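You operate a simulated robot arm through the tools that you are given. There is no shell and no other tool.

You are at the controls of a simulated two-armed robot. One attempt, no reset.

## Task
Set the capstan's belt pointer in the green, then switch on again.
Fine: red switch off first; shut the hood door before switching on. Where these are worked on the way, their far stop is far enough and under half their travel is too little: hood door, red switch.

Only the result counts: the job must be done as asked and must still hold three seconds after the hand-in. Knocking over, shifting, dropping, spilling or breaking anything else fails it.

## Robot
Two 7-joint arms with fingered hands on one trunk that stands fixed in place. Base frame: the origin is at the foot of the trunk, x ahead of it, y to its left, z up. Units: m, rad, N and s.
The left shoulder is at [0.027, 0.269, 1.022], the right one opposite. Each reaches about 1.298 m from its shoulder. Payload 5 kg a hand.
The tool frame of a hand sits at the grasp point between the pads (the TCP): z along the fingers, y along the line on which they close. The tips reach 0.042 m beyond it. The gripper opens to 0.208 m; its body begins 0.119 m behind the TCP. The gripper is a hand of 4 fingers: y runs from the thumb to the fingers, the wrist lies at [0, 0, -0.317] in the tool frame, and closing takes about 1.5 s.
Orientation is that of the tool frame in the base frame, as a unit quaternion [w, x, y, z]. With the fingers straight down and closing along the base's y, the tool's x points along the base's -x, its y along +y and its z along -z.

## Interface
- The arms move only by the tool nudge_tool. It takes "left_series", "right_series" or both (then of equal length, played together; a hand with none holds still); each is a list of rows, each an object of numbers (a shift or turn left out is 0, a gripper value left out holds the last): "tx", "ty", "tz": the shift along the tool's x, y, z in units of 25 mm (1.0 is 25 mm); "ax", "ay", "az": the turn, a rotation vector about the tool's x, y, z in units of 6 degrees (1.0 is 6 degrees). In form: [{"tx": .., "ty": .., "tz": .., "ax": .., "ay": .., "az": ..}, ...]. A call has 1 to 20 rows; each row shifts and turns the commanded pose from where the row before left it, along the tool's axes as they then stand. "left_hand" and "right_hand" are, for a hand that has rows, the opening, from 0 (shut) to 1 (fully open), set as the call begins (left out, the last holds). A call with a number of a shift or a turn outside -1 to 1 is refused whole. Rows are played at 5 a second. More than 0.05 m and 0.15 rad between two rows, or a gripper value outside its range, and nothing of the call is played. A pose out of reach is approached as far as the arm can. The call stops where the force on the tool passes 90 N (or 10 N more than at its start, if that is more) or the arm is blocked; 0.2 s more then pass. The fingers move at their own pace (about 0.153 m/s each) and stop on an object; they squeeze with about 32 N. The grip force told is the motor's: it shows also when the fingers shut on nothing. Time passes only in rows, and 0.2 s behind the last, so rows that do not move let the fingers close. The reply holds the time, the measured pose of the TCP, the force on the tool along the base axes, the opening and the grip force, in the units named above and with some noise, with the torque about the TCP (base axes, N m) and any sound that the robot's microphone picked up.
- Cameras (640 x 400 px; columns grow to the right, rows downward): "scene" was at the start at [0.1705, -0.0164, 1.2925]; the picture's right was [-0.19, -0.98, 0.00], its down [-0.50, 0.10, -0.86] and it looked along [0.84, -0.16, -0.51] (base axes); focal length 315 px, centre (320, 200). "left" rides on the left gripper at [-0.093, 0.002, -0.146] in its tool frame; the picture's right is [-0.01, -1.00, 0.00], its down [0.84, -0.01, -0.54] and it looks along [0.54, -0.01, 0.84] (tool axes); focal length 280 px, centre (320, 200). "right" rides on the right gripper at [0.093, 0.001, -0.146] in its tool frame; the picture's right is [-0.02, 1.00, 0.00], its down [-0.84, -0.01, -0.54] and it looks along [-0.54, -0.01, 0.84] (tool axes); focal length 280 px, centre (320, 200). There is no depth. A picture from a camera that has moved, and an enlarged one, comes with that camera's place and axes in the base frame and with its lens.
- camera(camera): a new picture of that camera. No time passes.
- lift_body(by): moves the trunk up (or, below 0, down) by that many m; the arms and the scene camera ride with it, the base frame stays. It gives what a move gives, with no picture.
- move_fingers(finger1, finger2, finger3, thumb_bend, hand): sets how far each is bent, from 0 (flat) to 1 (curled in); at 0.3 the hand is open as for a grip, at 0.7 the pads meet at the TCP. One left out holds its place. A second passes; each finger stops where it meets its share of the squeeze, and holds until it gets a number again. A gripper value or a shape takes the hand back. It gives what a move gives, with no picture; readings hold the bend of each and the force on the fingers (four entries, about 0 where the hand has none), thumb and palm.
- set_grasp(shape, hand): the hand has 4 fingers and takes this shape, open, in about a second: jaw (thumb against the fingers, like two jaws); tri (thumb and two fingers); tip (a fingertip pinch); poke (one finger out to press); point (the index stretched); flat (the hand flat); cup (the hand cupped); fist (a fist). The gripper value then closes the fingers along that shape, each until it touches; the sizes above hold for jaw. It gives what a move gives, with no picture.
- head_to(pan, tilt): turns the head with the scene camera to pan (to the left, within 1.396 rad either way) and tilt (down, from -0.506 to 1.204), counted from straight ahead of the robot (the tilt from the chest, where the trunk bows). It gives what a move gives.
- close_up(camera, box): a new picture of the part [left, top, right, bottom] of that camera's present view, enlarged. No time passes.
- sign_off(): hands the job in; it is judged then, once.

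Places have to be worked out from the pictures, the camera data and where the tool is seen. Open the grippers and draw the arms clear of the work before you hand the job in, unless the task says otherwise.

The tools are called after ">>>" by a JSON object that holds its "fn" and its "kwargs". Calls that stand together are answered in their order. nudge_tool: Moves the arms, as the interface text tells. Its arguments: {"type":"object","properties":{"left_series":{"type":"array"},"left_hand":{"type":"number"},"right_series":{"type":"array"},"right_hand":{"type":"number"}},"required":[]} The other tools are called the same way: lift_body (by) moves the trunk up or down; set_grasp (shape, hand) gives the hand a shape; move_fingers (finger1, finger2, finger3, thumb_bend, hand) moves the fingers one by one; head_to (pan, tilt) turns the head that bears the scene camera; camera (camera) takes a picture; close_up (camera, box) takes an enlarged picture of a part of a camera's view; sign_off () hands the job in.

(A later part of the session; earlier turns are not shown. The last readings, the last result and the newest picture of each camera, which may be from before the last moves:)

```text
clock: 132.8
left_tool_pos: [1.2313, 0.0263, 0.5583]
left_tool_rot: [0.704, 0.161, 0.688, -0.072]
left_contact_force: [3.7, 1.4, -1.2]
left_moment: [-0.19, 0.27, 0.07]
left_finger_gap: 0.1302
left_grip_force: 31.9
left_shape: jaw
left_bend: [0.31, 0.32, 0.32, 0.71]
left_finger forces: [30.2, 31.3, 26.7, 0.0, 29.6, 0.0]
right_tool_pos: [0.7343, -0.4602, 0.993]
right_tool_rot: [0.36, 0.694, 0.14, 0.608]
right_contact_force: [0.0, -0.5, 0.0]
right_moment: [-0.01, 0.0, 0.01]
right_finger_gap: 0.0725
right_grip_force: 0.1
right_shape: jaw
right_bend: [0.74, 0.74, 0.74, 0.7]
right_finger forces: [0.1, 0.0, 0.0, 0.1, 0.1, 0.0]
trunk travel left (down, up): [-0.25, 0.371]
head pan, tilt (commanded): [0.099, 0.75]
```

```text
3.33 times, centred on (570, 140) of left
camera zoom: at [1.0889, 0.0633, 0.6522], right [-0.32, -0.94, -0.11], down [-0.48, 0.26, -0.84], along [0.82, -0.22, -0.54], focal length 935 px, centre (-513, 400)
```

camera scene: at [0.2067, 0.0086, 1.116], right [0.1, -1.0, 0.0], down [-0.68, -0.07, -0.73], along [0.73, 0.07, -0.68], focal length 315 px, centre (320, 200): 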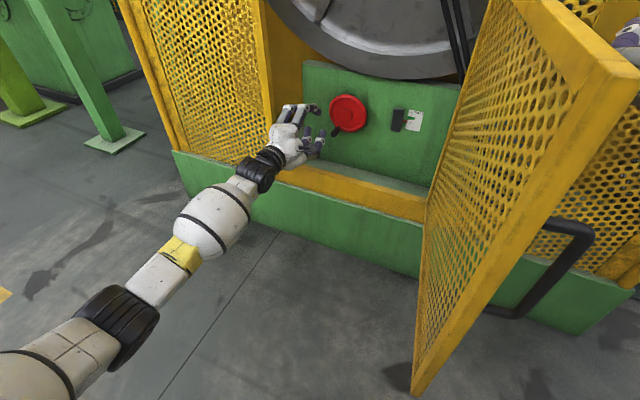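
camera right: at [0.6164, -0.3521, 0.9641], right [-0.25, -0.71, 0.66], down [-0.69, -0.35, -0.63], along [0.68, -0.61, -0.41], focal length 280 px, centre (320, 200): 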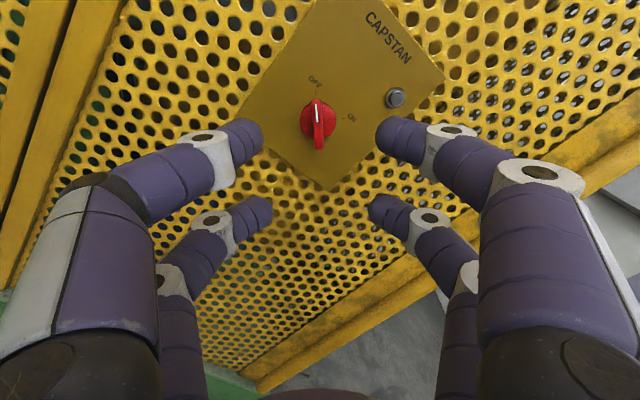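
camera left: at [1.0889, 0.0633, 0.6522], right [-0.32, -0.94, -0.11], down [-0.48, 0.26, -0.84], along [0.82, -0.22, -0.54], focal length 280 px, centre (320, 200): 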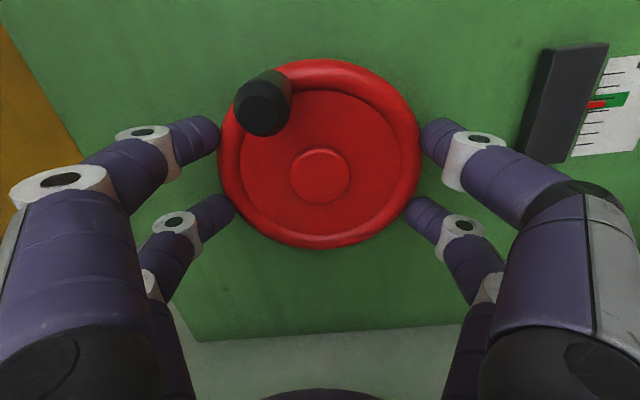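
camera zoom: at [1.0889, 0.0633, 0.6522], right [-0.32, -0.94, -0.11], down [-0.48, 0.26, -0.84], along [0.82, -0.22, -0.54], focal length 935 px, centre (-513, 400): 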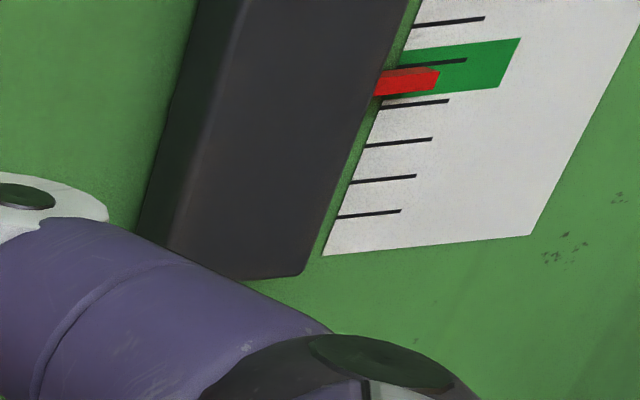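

Both views put the pointer inside the green, a touch below its middle. I add 6° more, then read again.

>>> {"fn": "nudge_tool", "kwargs": {"left_series": [{"az": 1}, {}]}}

>>> {"fn": "close_up", "kwargs": {"camera": "scene", "box": [380, 95, 440, 140]}}

>>> {"fn": "close_up", "kwargs": {"camera": "left", "box": [500, 40, 640, 160]}}

```text
clock: 133.4
left_tool_pos: [1.2302, 0.0262, 0.5587]
left_tool_rot: [0.706, 0.196, 0.679, -0.036]
left_contact_force: [4.5, 4.1, -0.8]
left_moment: [-0.13, 0.26, 0.12]
left_finger_gap: 0.1299
left_grip_force: 32.3
left_shape: jaw
left_bend: [0.31, 0.32, 0.32, 0.71]
left_finger forces: [30.8, 31.8, 26.8, 0.0, 29.4, 0.0]
right_tool_pos: [0.7341, -0.4587, 0.992]
right_tool_rot: [0.36, 0.694, 0.14, 0.608]
right_contact_force: [0.2, -0.3, -0.1]
right_moment: [-0.02, 0.0, 0.02]
right_finger_gap: 0.0728
right_grip_force: 0.0
right_shape: jaw
right_bend: [0.74, 0.74, 0.74, 0.7]
right_finger forces: [0.0, 0.0, 0.0, 0.1, 0.1, 0.1]
trunk travel left (down, up): [-0.25, 0.371]
head pan, tilt (commanded): [0.099, 0.75]
```

```text
8.89 times, centred on (410, 118) of scene
camera zoom: at [0.2069, 0.0088, 1.116], right [0.1, -0.99, 0.0], down [-0.68, -0.07, -0.73], along [0.73, 0.07, -0.68], focal length 2801 px, centre (-480, 933)
```

zoom: 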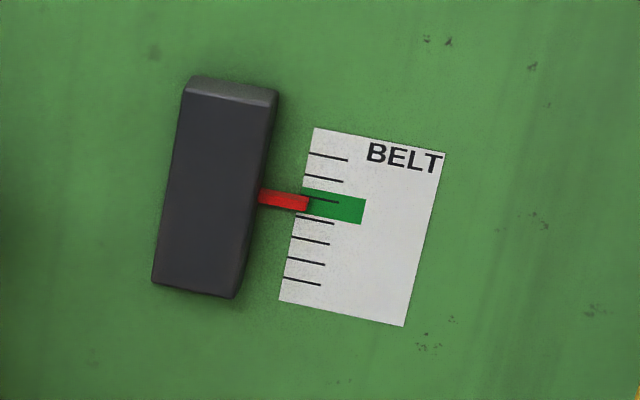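

```text
3.33 times, centred on (570, 100) of left
camera zoom: at [1.0858, 0.0543, 0.6506], right [-0.32, -0.92, -0.21], down [-0.45, 0.35, -0.82], along [0.83, -0.17, -0.53], focal length 935 px, centre (-513, 533)
```

zoom: 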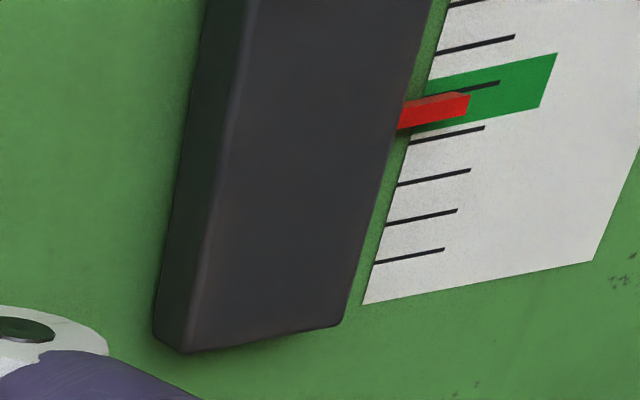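

The pointer is centred in the green. I open the hand wide and back it straight out of the hood.

>>> {"fn": "nudge_tool", "kwargs": {"left_series": [{}, {}, {}, {}, {}, {}, {"tz": -1}, {"tz": -1}, {"tz": -1}, {"tz": -1}, {"tz": -1}, {"tz": -1}, {"tz": -1}, {"tz": -1}, {"tz": -1}, {"tz": -1}, {"tz": -1}, {"tz": -1}], "left_hand": 1.0}}

>>> {"fn": "camera", "kwargs": {"camera": "scene"}}

>>> {"fn": "close_up", "kwargs": {"camera": "scene", "box": [380, 95, 440, 140]}}

```text
clock: 137.2
left_tool_pos: [0.9483, 0.1233, 0.5577]
left_tool_rot: [0.706, 0.196, 0.679, -0.038]
left_contact_force: [0.2, -0.1, 0.4]
left_moment: [0.03, -0.02, 0.04]
left_finger_gap: 0.2078
left_grip_force: 0.0
left_shape: jaw
left_bend: [0.3, 0.3, 0.3, 0.3]
left_finger forces: [0.1, 0.0, 0.1, 0.0, 0.0, 0.1]
right_tool_pos: [0.7344, -0.4584, 0.9923]
right_tool_rot: [0.36, 0.694, 0.139, 0.608]
right_contact_force: [1.3, 0.1, -0.9]
right_moment: [0.0, -0.04, -0.01]
right_finger_gap: 0.0726
right_grip_force: 0.3
right_shape: jaw
right_bend: [0.74, 0.74, 0.74, 0.7]
right_finger forces: [0.0, 0.0, 0.0, 0.0, 0.1, 0.0]
trunk travel left (down, up): [-0.25, 0.371]
head pan, tilt (commanded): [0.099, 0.75]
```

```text
taken
camera scene: at [0.207, 0.0086, 1.116], right [0.1, -1.0, 0.0], down [-0.68, -0.07, -0.73], along [0.73, 0.07, -0.68], focal length 315 px, centre (320, 200)
```

scene: 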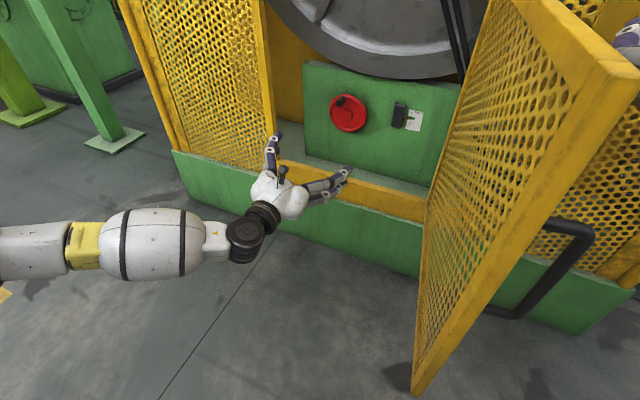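

```text
8.89 times, centred on (410, 118) of scene
camera zoom: at [0.207, 0.0086, 1.116], right [0.1, -1.0, 0.0], down [-0.68, -0.07, -0.73], along [0.73, 0.07, -0.68], focal length 2801 px, centre (-480, 933)
```

zoom: 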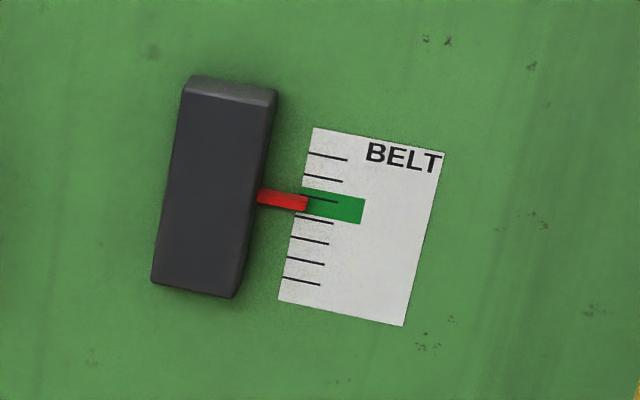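

The pointer held in the green after release. Before closing the door I take the left hand out of the door's sweep: back, then to the left.

>>> {"fn": "nudge_tool", "kwargs": {"left_series": [{"tz": -1}, {"tz": -1}, {"tz": -1}, {"tz": -1}, {"tz": -0.5, "ty": 1}, {"tz": -0.5, "ty": 1}, {"tz": -0.5, "ty": 1}, {"tz": -0.5, "ty": 1}, {"ty": 1}, {"ty": 1}, {"ty": 1}, {"ty": 1}, {"ty": 1}, {"ty": 1}, {"ty": 1}, {"ty": 1}], "left_hand": 0.0}}

>>> {"fn": "head_to", "kwargs": {"pan": -0.35, "tilt": 0.7}}

>>> {"fn": "camera", "kwargs": {"camera": "scene"}}

```text
clock: 140.6
left_tool_pos: [0.9018, 0.4481, 0.6268]
left_tool_rot: [0.706, 0.197, 0.679, -0.036]
left_contact_force: [-0.6, -1.0, 1.2]
left_moment: [-0.04, -0.02, 0.06]
left_finger_gap: 0.0
left_grip_force: 32.2
left_shape: jaw
left_bend: [0.7, 0.7, 0.7, 0.7]
left_finger forces: [0.0, 0.0, 0.1, 0.0, 0.1, 0.0]
right_tool_pos: [0.7345, -0.4583, 0.993]
right_tool_rot: [0.36, 0.694, 0.139, 0.608]
right_contact_force: [0.4, 0.2, -0.1]
right_moment: [0.02, 0.0, -0.03]
right_finger_gap: 0.073
right_grip_force: 0.0
right_shape: jaw
right_bend: [0.74, 0.74, 0.74, 0.7]
right_finger forces: [0.1, 0.0, 0.0, 0.0, 0.0, 0.1]
trunk travel left (down, up): [-0.25, 0.371]
head pan, tilt (commanded): [0.099, 0.75]
```

```text
clock: 141.5
left_tool_pos: [0.901, 0.448, 0.6263]
left_tool_rot: [0.706, 0.196, 0.679, -0.036]
left_contact_force: [0.4, -0.8, -0.1]
left_moment: [0.01, 0.01, -0.02]
left_finger_gap: 0.0
left_grip_force: 32.1
left_shape: jaw
left_bend: [0.7, 0.7, 0.7, 0.7]
left_finger forces: [0.0, 0.0, 0.0, 0.0, 0.1, 0.1]
right_tool_pos: [0.733, -0.4587, 0.9917]
right_tool_rot: [0.36, 0.694, 0.139, 0.608]
right_contact_force: [1.1, 0.1, 0.0]
right_moment: [-0.02, -0.03, -0.01]
right_finger_gap: 0.0726
right_grip_force: 0.1
right_shape: jaw
right_bend: [0.74, 0.74, 0.74, 0.7]
right_finger forces: [0.0, 0.1, 0.0, 0.1, 0.0, 0.0]
trunk travel left (down, up): [-0.25, 0.371]
head pan, tilt (commanded): [-0.351, 0.7]
```

```text
taken
camera scene: at [0.2041, -0.0287, 1.1202], right [-0.34, -0.94, 0.0], down [-0.61, 0.22, -0.76], along [0.72, -0.26, -0.64], focal length 315 px, centre (320, 200)
```

scene: 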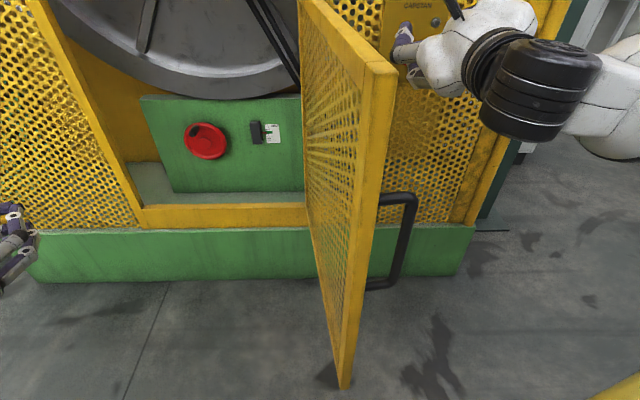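

The door stands at about 93°. I shut the right fingers, lower that hand to z ≈ 0.91 and yaw it 30° to the left so its fingertips can push the door's outer face near the hinge side.

>>> {"fn": "nudge_tool", "kwargs": {"right_series": [{"tx": -0.79, "ty": -0.71}, {"tx": -0.79, "ty": -0.71}, {"tx": -0.79, "ty": -0.71}, {"ax": 0.744, "ay": 0.669}, {"ax": 0.744, "ay": 0.669}, {"ax": 0.744, "ay": 0.669}, {"ax": 0.744, "ay": 0.669}, {"ax": 0.744, "ay": 0.669}, {}], "left_series": [{"ty": 0.7}, {"ty": 0.7}, {"ty": 0.7}, {}, {}, {}, {}, {}, {}], "right_hand": 0.0}}

>>> {"fn": "camera", "kwargs": {"camera": "scene"}}

>>> {"fn": "camera", "kwargs": {"camera": "right"}}

```text
clock: 143.5
left_tool_pos: [0.9184, 0.4968, 0.6408]
left_tool_rot: [0.707, 0.197, 0.679, -0.037]
left_contact_force: [0.4, 0.3, 0.1]
left_moment: [0.03, 0.09, -0.06]
left_finger_gap: 0.0002
left_grip_force: 31.9
left_shape: jaw
left_bend: [0.7, 0.7, 0.7, 0.7]
left_finger forces: [0.0, 0.0, 0.1, 0.0, 0.0, 0.0]
right_tool_pos: [0.718, -0.4422, 0.974]
right_tool_rot: [0.192, 0.633, 0.314, 0.681]
right_contact_force: [-0.5, 0.2, 2.5]
right_moment: [0.0, 0.18, -0.14]
right_finger_gap: 0.0001
right_grip_force: 32.3
right_shape: jaw
right_bend: [0.7, 0.7, 0.7, 0.7]
right_finger forces: [0.0, 0.0, 0.0, 0.0, 0.0, 0.0]
right hand out of reach, approached as far as the arm can: row 4, 5, 6
trunk travel left (down, up): [-0.25, 0.371]
head pan, tilt (commanded): [-0.351, 0.7]
```

```text
taken
camera scene: at [0.2033, -0.0285, 1.1207], right [-0.34, -0.94, 0.0], down [-0.6, 0.22, -0.77], along [0.72, -0.26, -0.64], focal length 315 px, centre (320, 200)
```

scene: 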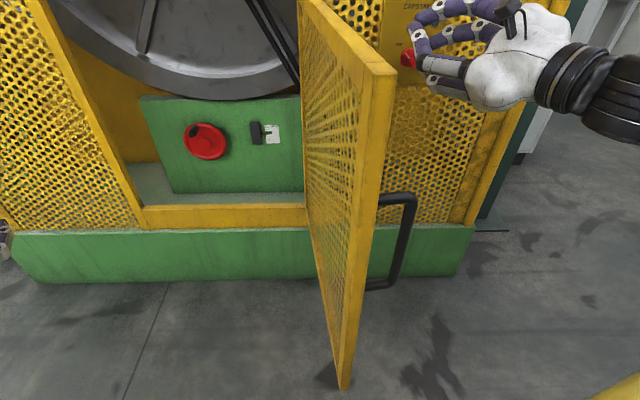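

```text
taken
camera right: at [0.5634, -0.4078, 1.0441], right [0.14, -0.74, 0.66], down [-0.43, -0.65, -0.63], along [0.89, -0.19, -0.4], focal length 280 px, centre (320, 200)
```

right: 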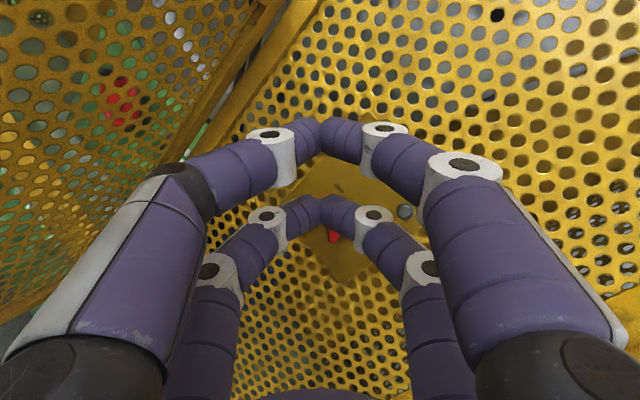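

The right hand now points 10° left, at z 0.97, to the right of the door. I sweep it left onto the door's outer face and start the closing arc.

>>> {"fn": "nudge_tool", "kwargs": {"right_series": [{"tx": 0.659, "ty": -0.729, "tz": 0.185}, {"tx": 0.659, "ty": -0.729, "tz": 0.185}, {"tx": 0.659, "ty": -0.729, "tz": 0.185}, {"tx": 0.659, "ty": -0.729, "tz": 0.185}, {"tx": 0.659, "ty": -0.729, "tz": 0.185}, {"tx": 0.659, "ty": -0.729, "tz": 0.185}, {"tx": 0.659, "ty": -0.729, "tz": 0.185}, {"tx": 0.55, "ty": -0.61, "tz": 0.569}, {"tx": 0.55, "ty": -0.61, "tz": 0.569}, {"tx": 0.55, "ty": -0.61, "tz": 0.569}]}}

>>> {"fn": "camera", "kwargs": {"camera": "scene"}}

```text
clock: 145.9
left_tool_pos: [0.9181, 0.4973, 0.6385]
left_tool_rot: [0.706, 0.195, 0.68, -0.037]
left_contact_force: [-1.2, 0.4, -1.5]
left_moment: [-0.05, -0.14, -0.13]
left_finger_gap: 0.0001
left_grip_force: 31.4
left_shape: jaw
left_bend: [0.7, 0.7, 0.7, 0.7]
left_finger forces: [0.0, 0.0, 0.1, 0.0, 0.1, 0.0]
right_tool_pos: [0.7505, -0.1841, 0.7626]
right_tool_rot: [0.121, 0.734, 0.331, 0.581]
right_contact_force: [0.3, 1.4, -0.5]
right_moment: [-0.07, 0.02, -0.14]
right_finger_gap: 0.0001
right_grip_force: 32.1
right_shape: jaw
right_bend: [0.7, 0.7, 0.7, 0.7]
right_finger forces: [0.0, 0.0, 0.0, 0.0, 0.0, 0.1]
right hand out of reach, approached as far as the arm can: row 5
trunk travel left (down, up): [-0.25, 0.371]
head pan, tilt (commanded): [-0.351, 0.7]
stopped in row 10 (right hand): the arm was blocked; the commanded pose is now the measured one
```

```text
taken
camera scene: at [0.2039, -0.028, 1.1203], right [-0.34, -0.94, 0.0], down [-0.6, 0.22, -0.77], along [0.72, -0.26, -0.64], focal length 315 px, centre (320, 200)
```

scene: 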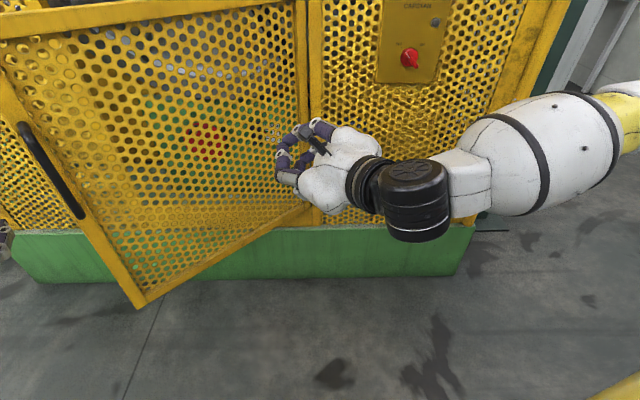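

The door swung to about 38° from that push. For the final closing I use the left hand on the door's stile below the handle; I bring it back in front of the door.

>>> {"fn": "nudge_tool", "kwargs": {"left_series": [{"tz": -1}, {"tz": -1}, {"tz": -1}, {"tz": -1}, {"tz": -1}, {"tz": -1}, {"tz": -1}, {"tz": -1}]}}

>>> {"fn": "head_to", "kwargs": {"pan": 0.15, "tilt": 0.65}}

>>> {"fn": "camera", "kwargs": {"camera": "scene"}}

>>> {"fn": "camera", "kwargs": {"camera": "left"}}

```text
clock: 147.7
left_tool_pos: [0.7294, 0.5633, 0.6404]
left_tool_rot: [0.707, 0.196, 0.679, -0.037]
left_contact_force: [0.0, -0.8, -0.9]
left_moment: [0.0, -0.02, 0.01]
left_finger_gap: 0.0
left_grip_force: 32.1
left_shape: jaw
left_bend: [0.7, 0.7, 0.7, 0.7]
left_finger forces: [0.1, 0.1, 0.0, 0.1, 0.0, 0.0]
right_tool_pos: [0.7503, -0.1858, 0.7632]
right_tool_rot: [0.119, 0.734, 0.332, 0.58]
right_contact_force: [0.6, -0.3, -0.5]
right_moment: [0.01, 0.03, 0.02]
right_finger_gap: 0.0
right_grip_force: 31.5
right_shape: jaw
right_bend: [0.7, 0.7, 0.7, 0.7]
right_finger forces: [0.0, 0.1, 0.1, 0.0, 0.0, 0.0]
trunk travel left (down, up): [-0.25, 0.371]
head pan, tilt (commanded): [-0.351, 0.7]
```

```text
clock: 148.6
left_tool_pos: [0.7287, 0.5629, 0.6381]
left_tool_rot: [0.706, 0.197, 0.679, -0.037]
left_contact_force: [0.1, 0.3, -0.1]
left_moment: [-0.01, 0.01, 0.02]
left_finger_gap: 0.0001
left_grip_force: 32.2
left_shape: jaw
left_bend: [0.7, 0.7, 0.7, 0.7]
left_finger forces: [0.1, 0.0, 0.1, 0.1, 0.1, 0.1]
right_tool_pos: [0.7501, -0.1846, 0.7619]
right_tool_rot: [0.12, 0.735, 0.331, 0.58]
right_contact_force: [0.8, 0.9, 0.7]
right_moment: [-0.03, 0.01, -0.03]
right_finger_gap: 0.0
right_grip_force: 31.8
right_shape: jaw
right_bend: [0.7, 0.7, 0.7, 0.7]
right_finger forces: [0.1, 0.0, 0.0, 0.0, 0.0, 0.0]
trunk travel left (down, up): [-0.25, 0.371]
head pan, tilt (commanded): [0.15, 0.649]
```

```text
taken
camera scene: at [0.2101, 0.0133, 1.1246], right [0.15, -0.99, 0.0], down [-0.6, -0.09, -0.8], along [0.79, 0.12, -0.6], focal length 315 px, centre (320, 200)
```

scene: 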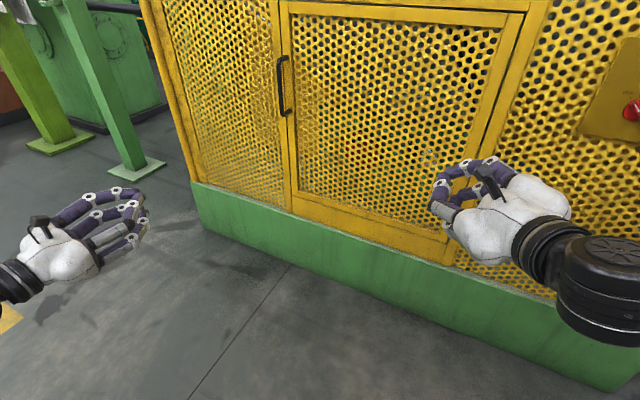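

```text
taken
camera left: at [0.5836, 0.5916, 0.7304], right [-0.32, -0.92, -0.21], down [-0.45, 0.35, -0.82], along [0.83, -0.17, -0.53], focal length 280 px, centre (320, 200)
```

left: 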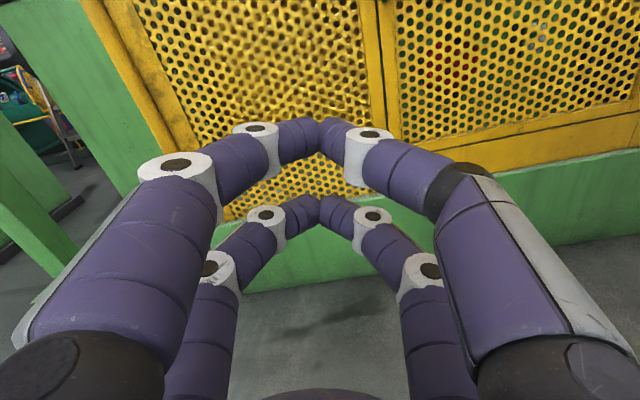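

The door kept swinging on its own and looks shut now. I check how flush it is, and the pointer through the mesh if possible.

>>> {"fn": "close_up", "kwargs": {"camera": "scene", "box": [250, 0, 410, 130]}}

>>> {"fn": "close_up", "kwargs": {"camera": "scene", "box": [260, 150, 470, 280]}}

>>> {"fn": "close_up", "kwargs": {"camera": "left", "box": [340, 0, 640, 190]}}

```text
3.08 times, centred on (330, 65) of scene
camera zoom: at [0.2101, 0.0133, 1.1246], right [0.15, -0.99, 0.0], down [-0.6, -0.09, -0.8], along [0.79, 0.12, -0.6], focal length 970 px, centre (289, 615)
```

zoom: 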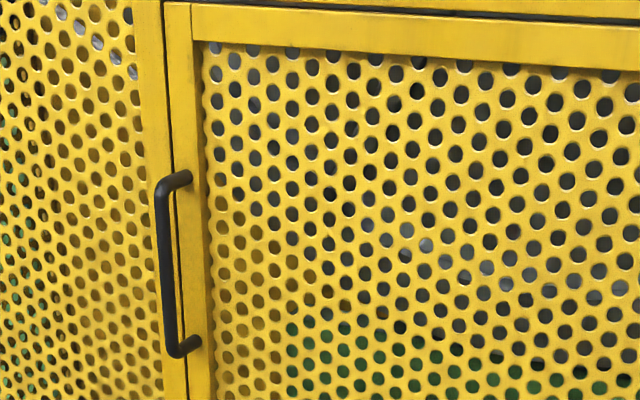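

```text
3.05 times, centred on (365, 215) of scene
camera zoom: at [0.2101, 0.0133, 1.1246], right [0.15, -0.99, 0.0], down [-0.6, -0.09, -0.8], along [0.79, 0.12, -0.6], focal length 960 px, centre (183, 154)
```

zoom: 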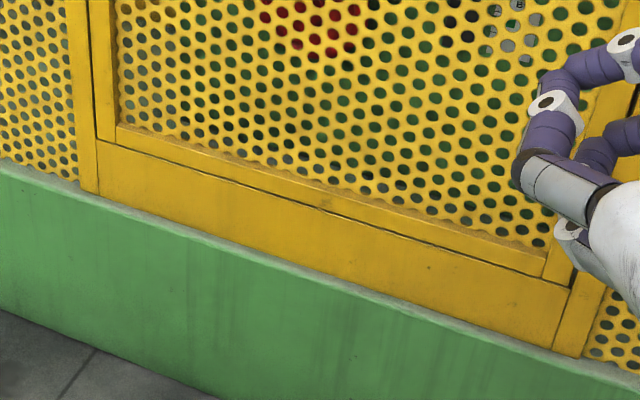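

```text
2.11 times, centred on (490, 95) of left
camera zoom: at [0.5836, 0.5916, 0.7304], right [-0.32, -0.92, -0.21], down [-0.45, 0.35, -0.82], along [0.83, -0.17, -0.53], focal length 590 px, centre (-38, 421)
```

zoom: 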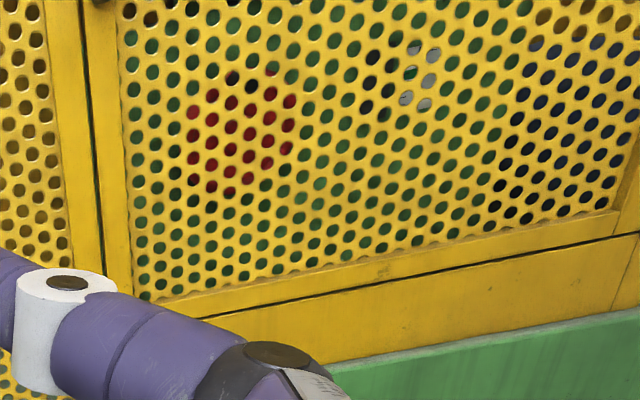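

It looks flush. To be certain I press on the stile below the handle with the left fist; first I bring it in front of it, about 4 cm short.

>>> {"fn": "nudge_tool", "kwargs": {"left_series": [{"tx": -0.244, "ty": -0.89}, {"tx": -0.244, "ty": -0.89}, {"tx": -0.244, "ty": -0.89}, {"tx": -0.244, "ty": -0.89}, {"tx": -0.244, "ty": -0.89}, {"tx": -0.244, "ty": -0.89}, {"tx": 0, "ty": -0.89}, {"tz": 1}, {"tz": 1}, {"tz": 1}, {"tz": 1}, {"tz": 1}, {"tz": 1}, {"tz": 1}, {"tz": 1}, {"tz": 1}, {"tz": 1}, {"tz": 1}, {"tz": 1}]}}

>>> {"fn": "camera", "kwargs": {"camera": "left"}}

>>> {"fn": "camera", "kwargs": {"camera": "scene"}}

```text
clock: 152.6
left_tool_pos: [0.9607, 0.3111, 0.6383]
left_tool_rot: [0.706, 0.196, 0.679, -0.036]
left_contact_force: [0.0, -0.4, 0.4]
left_moment: [-0.02, 0.05, 0.0]
left_finger_gap: 0.0
left_grip_force: 32.1
left_shape: jaw
left_bend: [0.7, 0.7, 0.7, 0.7]
left_finger forces: [0.0, 0.1, 0.0, 0.1, 0.0, 0.1]
right_tool_pos: [0.7508, -0.185, 0.7614]
right_tool_rot: [0.12, 0.734, 0.332, 0.58]
right_contact_force: [-0.4, 0.7, 0.0]
right_moment: [-0.01, 0.0, -0.01]
right_finger_gap: 0.0
right_grip_force: 32.2
right_shape: jaw
right_bend: [0.7, 0.7, 0.7, 0.7]
right_finger forces: [0.0, 0.0, 0.0, 0.1, 0.1, 0.0]
trunk travel left (down, up): [-0.25, 0.371]
head pan, tilt (commanded): [0.15, 0.649]
```

```text
taken
camera left: at [0.8148, 0.3403, 0.7304], right [-0.32, -0.92, -0.21], down [-0.45, 0.35, -0.82], along [0.83, -0.17, -0.53], focal length 280 px, centre (320, 200)
```

left: 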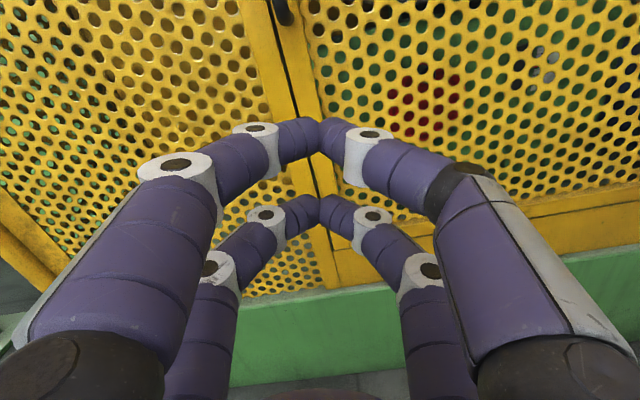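

```text
taken
camera scene: at [0.2098, 0.0134, 1.1246], right [0.15, -0.99, 0.0], down [-0.6, -0.09, -0.8], along [0.79, 0.12, -0.6], focal length 315 px, centre (320, 200)
```

scene: 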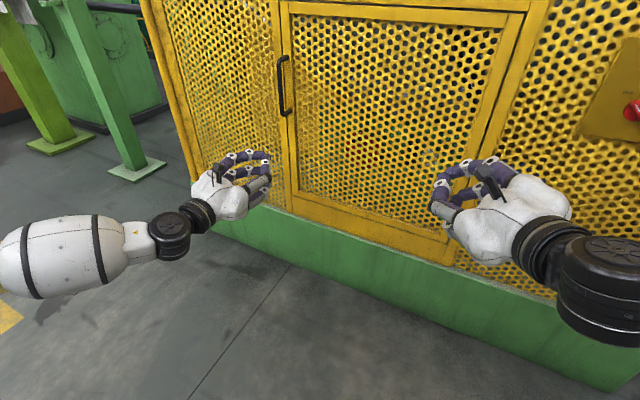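

The fist faces the gap line; I shift 2.5 cm right so it meets the door's own stile, and move in slowly until contact.

>>> {"fn": "nudge_tool", "kwargs": {"left_series": [{"ty": -1, "tx": -0.2}, {"tz": 1}, {"tz": 1}, {"tz": 1}, {"tz": 1}, {"tz": 1}, {"tz": 0.4}, {"tz": 0.4}, {"tz": 0.4}, {"tz": 0.3}, {"tz": 0.3}, {"tz": 0.3}]}}

>>> {"fn": "camera", "kwargs": {"camera": "left"}}

```text
clock: 155.3
left_tool_pos: [1.1123, 0.2325, 0.6376]
left_tool_rot: [0.706, 0.197, 0.679, -0.037]
left_contact_force: [-68.4, 22.7, 11.6]
left_moment: [-0.32, -0.7, -0.13]
left_finger_gap: 0.0003
left_grip_force: 31.7
left_shape: jaw
left_bend: [0.7, 0.7, 0.7, 0.7]
left_finger forces: [0.1, 0.0, 0.0, 0.1, 0.1, 0.0]
right_tool_pos: [0.7497, -0.1828, 0.7659]
right_tool_rot: [0.12, 0.733, 0.333, 0.582]
right_contact_force: [-0.4, -0.1, -0.1]
right_moment: [0.02, -0.01, 0.01]
right_finger_gap: 0.0
right_grip_force: 31.9
right_shape: jaw
right_bend: [0.7, 0.7, 0.7, 0.7]
right_finger forces: [0.1, 0.0, 0.0, 0.1, 0.0, 0.0]
trunk travel left (down, up): [-0.25, 0.371]
head pan, tilt (commanded): [0.15, 0.649]
stopped in row 12 (left hand): the force on the tool passed its limit at 96 N (the readings are from after the stop); the commanded pose is now the measured one
```

```text
taken
camera left: at [0.9676, 0.2621, 0.7303], right [-0.32, -0.92, -0.22], down [-0.45, 0.35, -0.82], along [0.83, -0.17, -0.53], focal length 280 px, centre (320, 200)
```

left: 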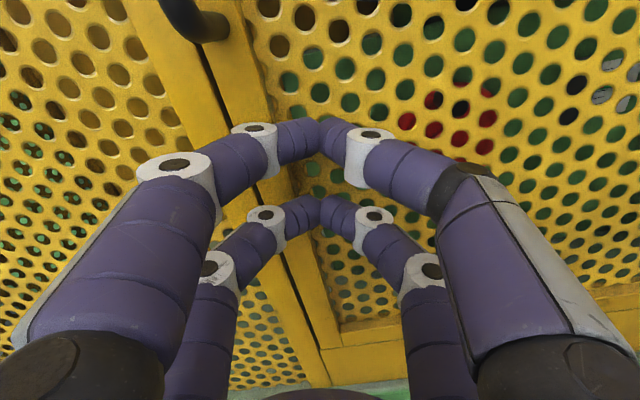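

The fist met the door at the closed plane and pressed to ~96 N without it moving, so the door is fully shut. I retract the left hand straight back and away to the left.

>>> {"fn": "nudge_tool", "kwargs": {"left_series": [{"tz": -0.6}, {"tz": -1}, {"tz": -1}, {"tz": -1}, {"tz": -1}, {"tz": -1}, {"tz": -1}, {"tz": -1}, {"tz": -1}, {"tz": -1}]}}

>>> {"fn": "camera", "kwargs": {"camera": "scene"}}

>>> {"fn": "camera", "kwargs": {"camera": "left"}}

```text
clock: 157.5
left_tool_pos: [0.8909, 0.3065, 0.6338]
left_tool_rot: [0.705, 0.199, 0.68, -0.039]
left_contact_force: [0.2, -0.4, -0.4]
left_moment: [-0.05, -0.05, 0.04]
left_finger_gap: 0.0003
left_grip_force: 31.9
left_shape: jaw
left_bend: [0.7, 0.7, 0.7, 0.7]
left_finger forces: [0.1, 0.0, 0.0, 0.0, 0.1, 0.0]
right_tool_pos: [0.7494, -0.1853, 0.7622]
right_tool_rot: [0.12, 0.734, 0.331, 0.58]
right_contact_force: [0.4, 0.4, -0.8]
right_moment: [0.03, 0.02, -0.02]
right_finger_gap: 0.0002
right_grip_force: 31.9
right_shape: jaw
right_bend: [0.7, 0.7, 0.7, 0.7]
right_finger forces: [0.0, 0.0, 0.0, 0.0, 0.1, 0.1]
trunk travel left (down, up): [-0.25, 0.371]
head pan, tilt (commanded): [0.15, 0.649]
```

```text
taken
camera scene: at [0.2104, 0.0133, 1.1246], right [0.15, -0.99, 0.0], down [-0.6, -0.09, -0.8], along [0.79, 0.12, -0.6], focal length 315 px, centre (320, 200)
```

scene: 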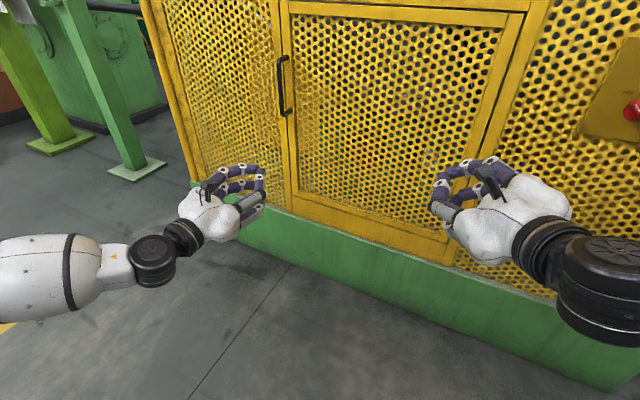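

```text
taken
camera left: at [0.7446, 0.3371, 0.7268], right [-0.33, -0.92, -0.21], down [-0.45, 0.35, -0.82], along [0.83, -0.17, -0.53], focal length 280 px, centre (320, 200)
```

left: 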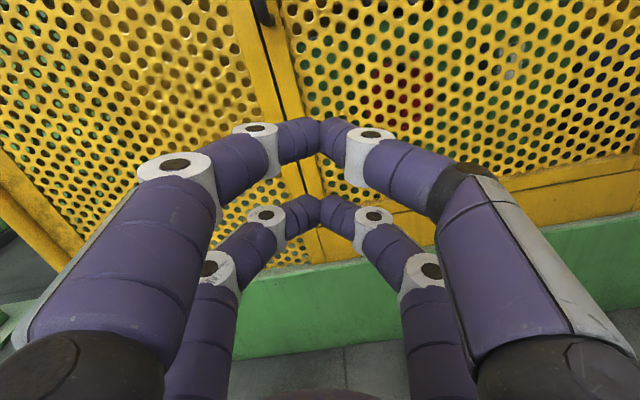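

The door stays shut. Now the right hand back to the knob side: I move it right and up, then turn it back to its earlier release orientation.

>>> {"fn": "nudge_tool", "kwargs": {"right_series": [{"tx": -0.265, "ty": 0.9, "tz": -0.4}, {"tx": -0.265, "ty": 0.9, "tz": -0.4}, {"tx": -0.265, "ty": 0.9, "tz": -0.4}, {"tx": -0.265, "ty": 0.9, "tz": -0.4}, {"tx": -0.265, "ty": 0.9, "tz": -0.4}, {"tx": -0.265, "ty": 0.9, "tz": -0.4}, {"tx": -0.265, "ty": 0.9, "tz": -0.4}, {"tx": -0.265, "ty": 0.9, "tz": -0.4}, {"tx": -0.265, "ty": 0.9, "tz": -0.4}, {"tx": -0.265, "ty": 0.9, "tz": -0.4}, {"tx": -0.265, "ty": 0.9, "tz": -0.4}]}}

>>> {"fn": "head_to", "kwargs": {"pan": -0.5, "tilt": 0.5}}

>>> {"fn": "camera", "kwargs": {"camera": "scene"}}

```text
clock: 159.9
left_tool_pos: [0.8896, 0.3091, 0.6349]
left_tool_rot: [0.705, 0.2, 0.679, -0.038]
left_contact_force: [0.7, 0.4, 0.0]
left_moment: [-0.05, 0.02, 0.0]
left_finger_gap: 0.0
left_grip_force: 32.1
left_shape: jaw
left_bend: [0.7, 0.7, 0.7, 0.7]
left_finger forces: [0.0, 0.0, 0.0, 0.0, 0.1, 0.0]
right_tool_pos: [0.7257, -0.4398, 0.8781]
right_tool_rot: [0.12, 0.734, 0.332, 0.58]
right_contact_force: [0.9, 0.9, -0.7]
right_moment: [0.02, 0.03, -0.02]
right_finger_gap: 0.0001
right_grip_force: 32.3
right_shape: jaw
right_bend: [0.7, 0.7, 0.7, 0.7]
right_finger forces: [0.0, 0.0, 0.1, 0.1, 0.1, 0.0]
trunk travel left (down, up): [-0.25, 0.371]
head pan, tilt (commanded): [0.15, 0.649]
```

```text
clock: 160.9
left_tool_pos: [0.8894, 0.3087, 0.6354]
left_tool_rot: [0.705, 0.199, 0.68, -0.04]
left_contact_force: [0.1, 0.3, 0.2]
left_moment: [0.01, 0.02, -0.03]
left_finger_gap: 0.0
left_grip_force: 31.8
left_shape: jaw
left_bend: [0.7, 0.7, 0.7, 0.7]
left_finger forces: [0.0, 0.0, 0.0, 0.0, 0.0, 0.0]
right_tool_pos: [0.7268, -0.4405, 0.8768]
right_tool_rot: [0.119, 0.734, 0.332, 0.58]
right_contact_force: [0.1, 0.0, 0.6]
right_moment: [0.02, 0.05, 0.03]
right_finger_gap: 0.0001
right_grip_force: 32.0
right_shape: jaw
right_bend: [0.7, 0.7, 0.7, 0.7]
right_finger forces: [0.0, 0.1, 0.0, 0.0, 0.1, 0.0]
trunk travel left (down, up): [-0.25, 0.371]
head pan, tilt (commanded): [-0.499, 0.499]
```

```text
taken
camera scene: at [0.2042, -0.0431, 1.138], right [-0.48, -0.88, 0.0], down [-0.42, 0.23, -0.88], along [0.77, -0.42, -0.48], focal length 315 px, centre (320, 200)
```

scene: 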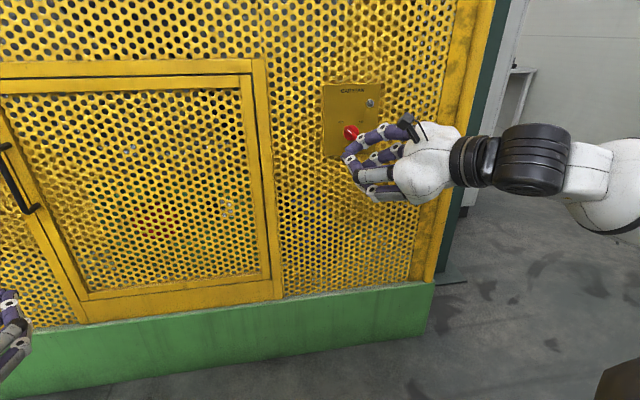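

The knob still stands at OFF. I rotate the right hand back to face the panel.

>>> {"fn": "nudge_tool", "kwargs": {"right_series": [{"ax": -0.983, "ay": -0.192, "az": -0.024}, {"ax": -0.983, "ay": -0.192, "az": -0.024}, {"ax": -0.983, "ay": -0.192, "az": -0.024}, {"ax": -0.983, "ay": -0.192, "az": -0.024}, {"ax": -0.983, "ay": -0.192, "az": -0.024}, {"ax": -0.983, "ay": -0.192, "az": -0.024}]}}

>>> {"fn": "camera", "kwargs": {"camera": "scene"}}

>>> {"fn": "camera", "kwargs": {"camera": "right"}}

```text
clock: 162.3
left_tool_pos: [0.8881, 0.3085, 0.6342]
left_tool_rot: [0.705, 0.199, 0.68, -0.038]
left_contact_force: [0.4, 0.1, 0.7]
left_moment: [0.03, -0.01, 0.0]
left_finger_gap: 0.0
left_grip_force: 31.8
left_shape: jaw
left_bend: [0.7, 0.7, 0.7, 0.7]
left_finger forces: [0.0, 0.0, 0.0, 0.0, 0.0, 0.1]
right_tool_pos: [0.7289, -0.4407, 0.8771]
right_tool_rot: [0.244, 0.723, 0.237, 0.602]
right_contact_force: [-1.2, -0.7, 0.1]
right_moment: [-0.01, -0.02, -0.02]
right_finger_gap: 0.0
right_grip_force: 32.1
right_shape: jaw
right_bend: [0.7, 0.7, 0.7, 0.7]
right_finger forces: [0.0, 0.0, 0.0, 0.0, 0.0, 0.1]
right hand out of reach, approached as far as the arm can: row 3, 4, 5, 6
trunk travel left (down, up): [-0.25, 0.371]
head pan, tilt (commanded): [-0.499, 0.499]
```

```text
taken
camera scene: at [0.2041, -0.0431, 1.138], right [-0.48, -0.88, 0.0], down [-0.42, 0.23, -0.88], along [0.77, -0.42, -0.48], focal length 315 px, centre (320, 200)
```

scene: 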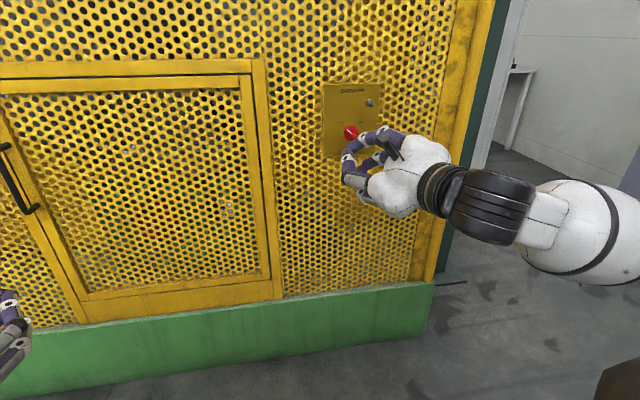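

```text
taken
camera right: at [0.6007, -0.3724, 0.9719], right [0.05, -0.78, 0.63], down [-0.67, -0.49, -0.56], along [0.74, -0.39, -0.54], focal length 280 px, centre (320, 200)
```

right: 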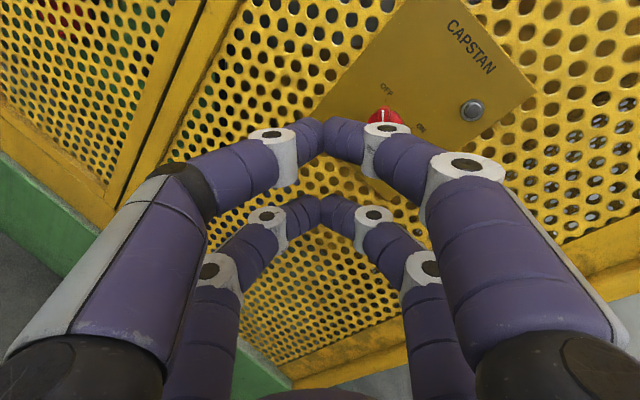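

The wrist limit binds again at this trunk height; at −0.25 the pose was reachable. I lower the trunk 0.1 m, then raise the hand and complete the turn.

>>> {"fn": "lift_body", "kwargs": {"by": -0.1}}

>>> {"fn": "camera", "kwargs": {"camera": "scene"}}

```text
clock: 163.6
left_tool_pos: [0.8901, 0.3083, 0.539]
left_tool_rot: [0.706, 0.199, 0.679, -0.037]
left_contact_force: [0.1, -0.6, 1.6]
left_moment: [0.09, 0.1, 0.0]
left_finger_gap: 0.0
left_grip_force: 31.8
left_shape: jaw
left_bend: [0.7, 0.7, 0.7, 0.7]
left_finger forces: [0.1, 0.0, 0.0, 0.0, 0.0, 0.1]
right_tool_pos: [0.7541, -0.4405, 0.7018]
right_tool_rot: [0.229, 0.755, 0.25, 0.561]
right_contact_force: [0.0, -0.2, 1.5]
right_moment: [0.02, 0.12, 0.03]
right_finger_gap: 0.0001
right_grip_force: 32.2
right_shape: jaw
right_bend: [0.7, 0.7, 0.7, 0.7]
right_finger forces: [0.0, 0.0, 0.0, 0.0, 0.1, 0.0]
trunk travel left (down, up): [-0.15, 0.471]
head pan, tilt (commanded): [-0.499, 0.499]
```

```text
taken
camera scene: at [0.2538, -0.0432, 1.0265], right [-0.48, -0.88, 0.0], down [-0.42, 0.23, -0.88], along [0.77, -0.42, -0.48], focal length 315 px, centre (320, 200)
```

scene: 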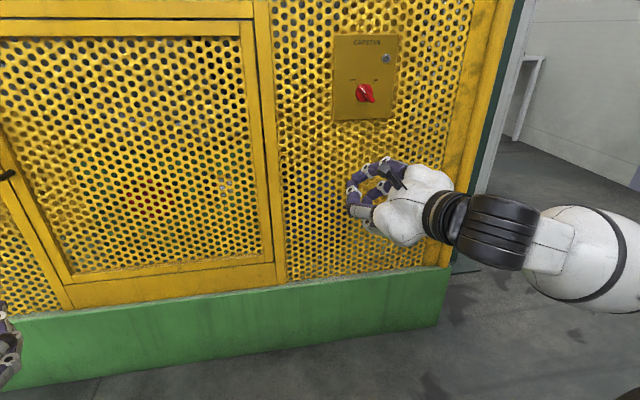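

The knob at OFF is plainly visible. I raise the right hand about 0.19 m and turn the remaining 22° to face the panel.

>>> {"fn": "nudge_tool", "kwargs": {"right_series": [{"tx": 0.796, "ty": 0.68, "tz": -0.288}, {"tx": 0.796, "ty": 0.68, "tz": -0.288}, {"tx": 0.796, "ty": 0.68, "tz": -0.288}, {"tx": 0.796, "ty": 0.68, "tz": -0.288}, {"tx": 0.796, "ty": 0.68, "tz": -0.288}, {"tx": 0.796, "ty": 0.68, "tz": -0.288}, {"tx": 0.796, "ty": 0.68, "tz": -0.288}, {"ax": -0.905, "ay": 0.053, "az": 0.028}, {"ax": -0.905, "ay": 0.053, "az": 0.028}, {"ax": -0.905, "ay": 0.053, "az": 0.028}, {"ax": -0.905, "ay": 0.053, "az": 0.028}, {}]}}

>>> {"fn": "camera", "kwargs": {"camera": "scene"}}

>>> {"fn": "camera", "kwargs": {"camera": "right"}}

```text
clock: 166.2
left_tool_pos: [0.8894, 0.3073, 0.5333]
left_tool_rot: [0.704, 0.201, 0.68, -0.039]
left_contact_force: [0.7, -0.5, -2.8]
left_moment: [-0.09, -0.32, 0.07]
left_finger_gap: 0.0
left_grip_force: 32.0
left_shape: jaw
left_bend: [0.7, 0.7, 0.7, 0.7]
left_finger forces: [0.1, 0.1, 0.0, 0.0, 0.1, 0.1]
right_tool_pos: [0.7591, -0.4417, 0.8671]
right_tool_rot: [0.359, 0.704, 0.143, 0.595]
right_contact_force: [-0.6, -0.1, 6.9]
right_moment: [0.3, 0.85, 0.15]
right_finger_gap: 0.0003
right_grip_force: 32.2
right_shape: jaw
right_bend: [0.7, 0.7, 0.7, 0.7]
right_finger forces: [0.0, 0.1, 0.0, 0.0, 0.1, 0.0]
trunk travel left (down, up): [-0.15, 0.471]
head pan, tilt (commanded): [-0.499, 0.499]
```

```text
taken
camera scene: at [0.2548, -0.0431, 1.025], right [-0.48, -0.88, 0.0], down [-0.42, 0.23, -0.88], along [0.77, -0.42, -0.48], focal length 315 px, centre (320, 200)
```

scene: 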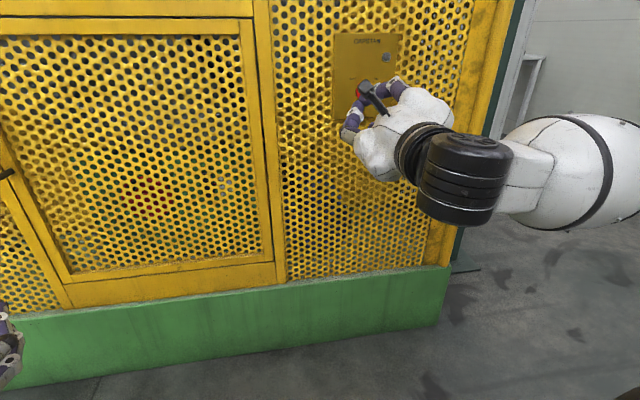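

```text
taken
camera right: at [0.6439, -0.3345, 0.9409], right [-0.23, -0.71, 0.67], down [-0.72, -0.34, -0.61], along [0.66, -0.62, -0.43], focal length 280 px, centre (320, 200)
```

right: 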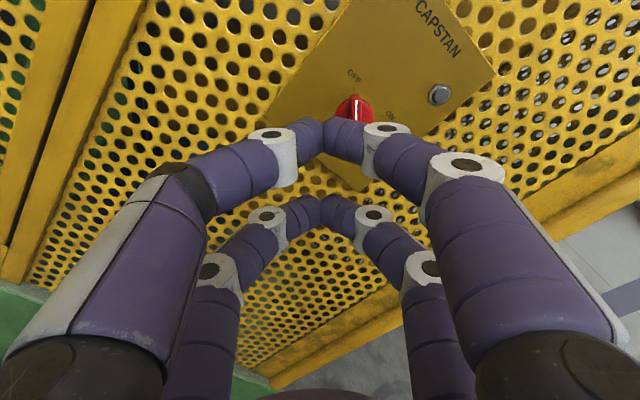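

The hand faces the panel again within a few degrees. I trim the orientation to the OFF bar direction, move onto the knob axis and open the fingers to 6 cm.

>>> {"fn": "nudge_tool", "kwargs": {"right_series": [{"ax": -0.165, "ay": 0.276, "az": -0.396}, {"ty": 0.7}, {"ty": 0.7}, {}, {}, {}], "right_hand": 0.3}}

>>> {"fn": "camera", "kwargs": {"camera": "right"}}

>>> {"fn": "close_up", "kwargs": {"camera": "right", "box": [260, 60, 440, 220]}}

```text
clock: 167.6
left_tool_pos: [0.8909, 0.3075, 0.5356]
left_tool_rot: [0.705, 0.198, 0.68, -0.039]
left_contact_force: [0.2, -0.8, 0.3]
left_moment: [-0.04, -0.02, -0.01]
left_finger_gap: 0.0
left_grip_force: 32.2
left_shape: jaw
left_bend: [0.7, 0.7, 0.7, 0.7]
left_finger forces: [0.1, 0.0, 0.0, 0.1, 0.1, 0.0]
right_tool_pos: [0.7466, -0.4643, 0.9146]
right_tool_rot: [0.378, 0.679, 0.153, 0.61]
right_contact_force: [-0.7, 0.1, 0.4]
right_moment: [0.03, -0.02, -0.01]
right_finger_gap: 0.0621
right_grip_force: 0.0
right_shape: jaw
right_bend: [0.73, 0.73, 0.74, 0.7]
right_finger forces: [0.0, 0.1, 0.0, 0.0, 0.0, 0.0]
trunk travel left (down, up): [-0.15, 0.471]
head pan, tilt (commanded): [-0.499, 0.499]
```

```text
taken
camera right: at [0.628, -0.3549, 0.978], right [-0.26, -0.68, 0.69], down [-0.68, -0.38, -0.63], along [0.69, -0.63, -0.36], focal length 280 px, centre (320, 200)
```

right: 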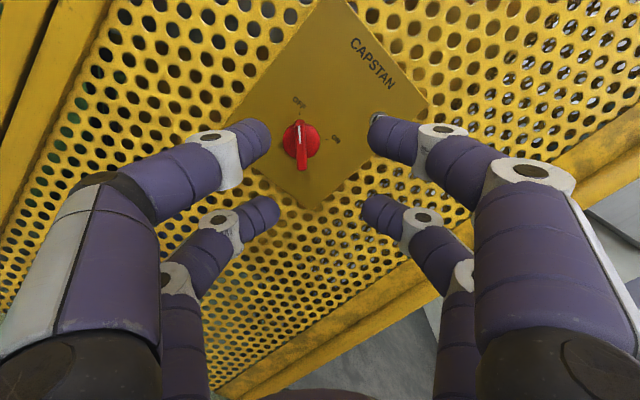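

```text
2.50 times, centred on (350, 140) of right
camera zoom: at [0.628, -0.3549, 0.978], right [-0.26, -0.68, 0.69], down [-0.68, -0.38, -0.63], along [0.69, -0.63, -0.36], focal length 701 px, centre (245, 350)
```

zoom: 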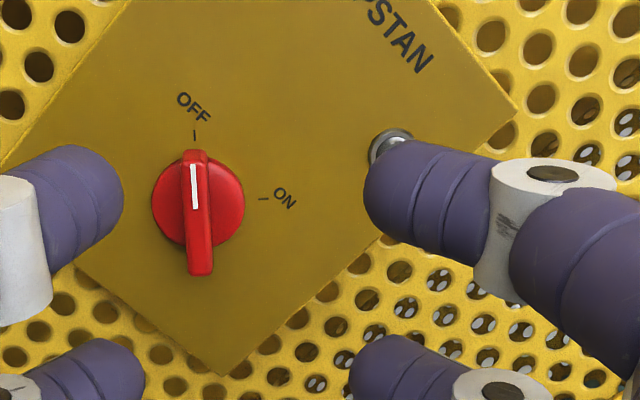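

The knob at OFF lies at tool offset (−17, −21, 132) mm. I centre on it, correct the small tilt and roll, and approach to about 2 cm short.

>>> {"fn": "nudge_tool", "kwargs": {"right_series": [{"ax": 0.194, "ay": -0.22, "az": -0.6}, {"tx": -0.69, "ty": -0.84}, {"tz": 0.9}, {"tz": 0.9}, {"tz": 0.9}, {"tz": 0.8}, {}, {}]}}

>>> {"fn": "camera", "kwargs": {"camera": "right"}}

>>> {"fn": "close_up", "kwargs": {"camera": "right", "box": [230, 90, 410, 250]}}

```text
clock: 169.4
left_tool_pos: [0.889, 0.3082, 0.5358]
left_tool_rot: [0.705, 0.199, 0.68, -0.039]
left_contact_force: [0.0, -0.3, 0.8]
left_moment: [0.0, 0.0, -0.01]
left_finger_gap: 0.0
left_grip_force: 32.2
left_shape: jaw
left_bend: [0.7, 0.7, 0.7, 0.7]
left_finger forces: [0.0, 0.0, 0.1, 0.0, 0.0, 0.1]
right_tool_pos: [0.8287, -0.4893, 0.8879]
right_tool_rot: [0.392, 0.685, 0.176, 0.589]
right_contact_force: [-1.1, 0.9, 0.0]
right_moment: [0.03, 0.0, 0.02]
right_finger_gap: 0.0624
right_grip_force: 0.1
right_shape: jaw
right_bend: [0.73, 0.73, 0.74, 0.7]
right_finger forces: [0.1, 0.0, 0.0, 0.0, 0.1, 0.0]
trunk travel left (down, up): [-0.15, 0.471]
head pan, tilt (commanded): [-0.499, 0.499]
```

```text
taken
camera right: at [0.7135, -0.3771, 0.9511], right [-0.22, -0.64, 0.73], down [-0.71, -0.41, -0.57], along [0.67, -0.65, -0.37], focal length 280 px, centre (320, 200)
```

right: 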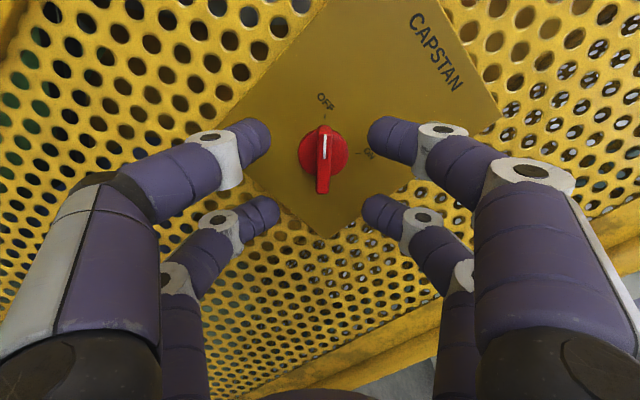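

```text
2.50 times, centred on (320, 170) of right
camera zoom: at [0.7135, -0.3771, 0.9511], right [-0.22, -0.64, 0.73], down [-0.71, -0.41, -0.57], along [0.67, -0.65, -0.37], focal length 701 px, centre (320, 275)
```

zoom: 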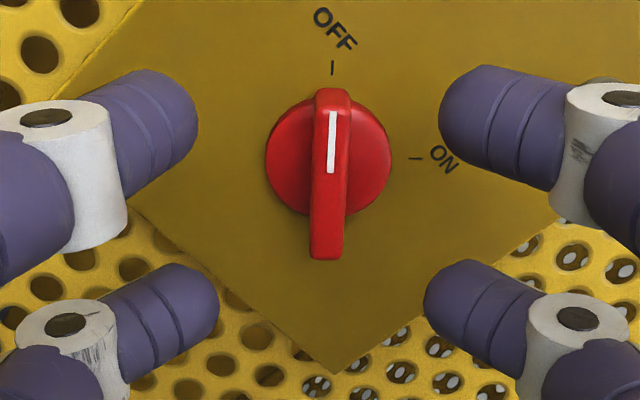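

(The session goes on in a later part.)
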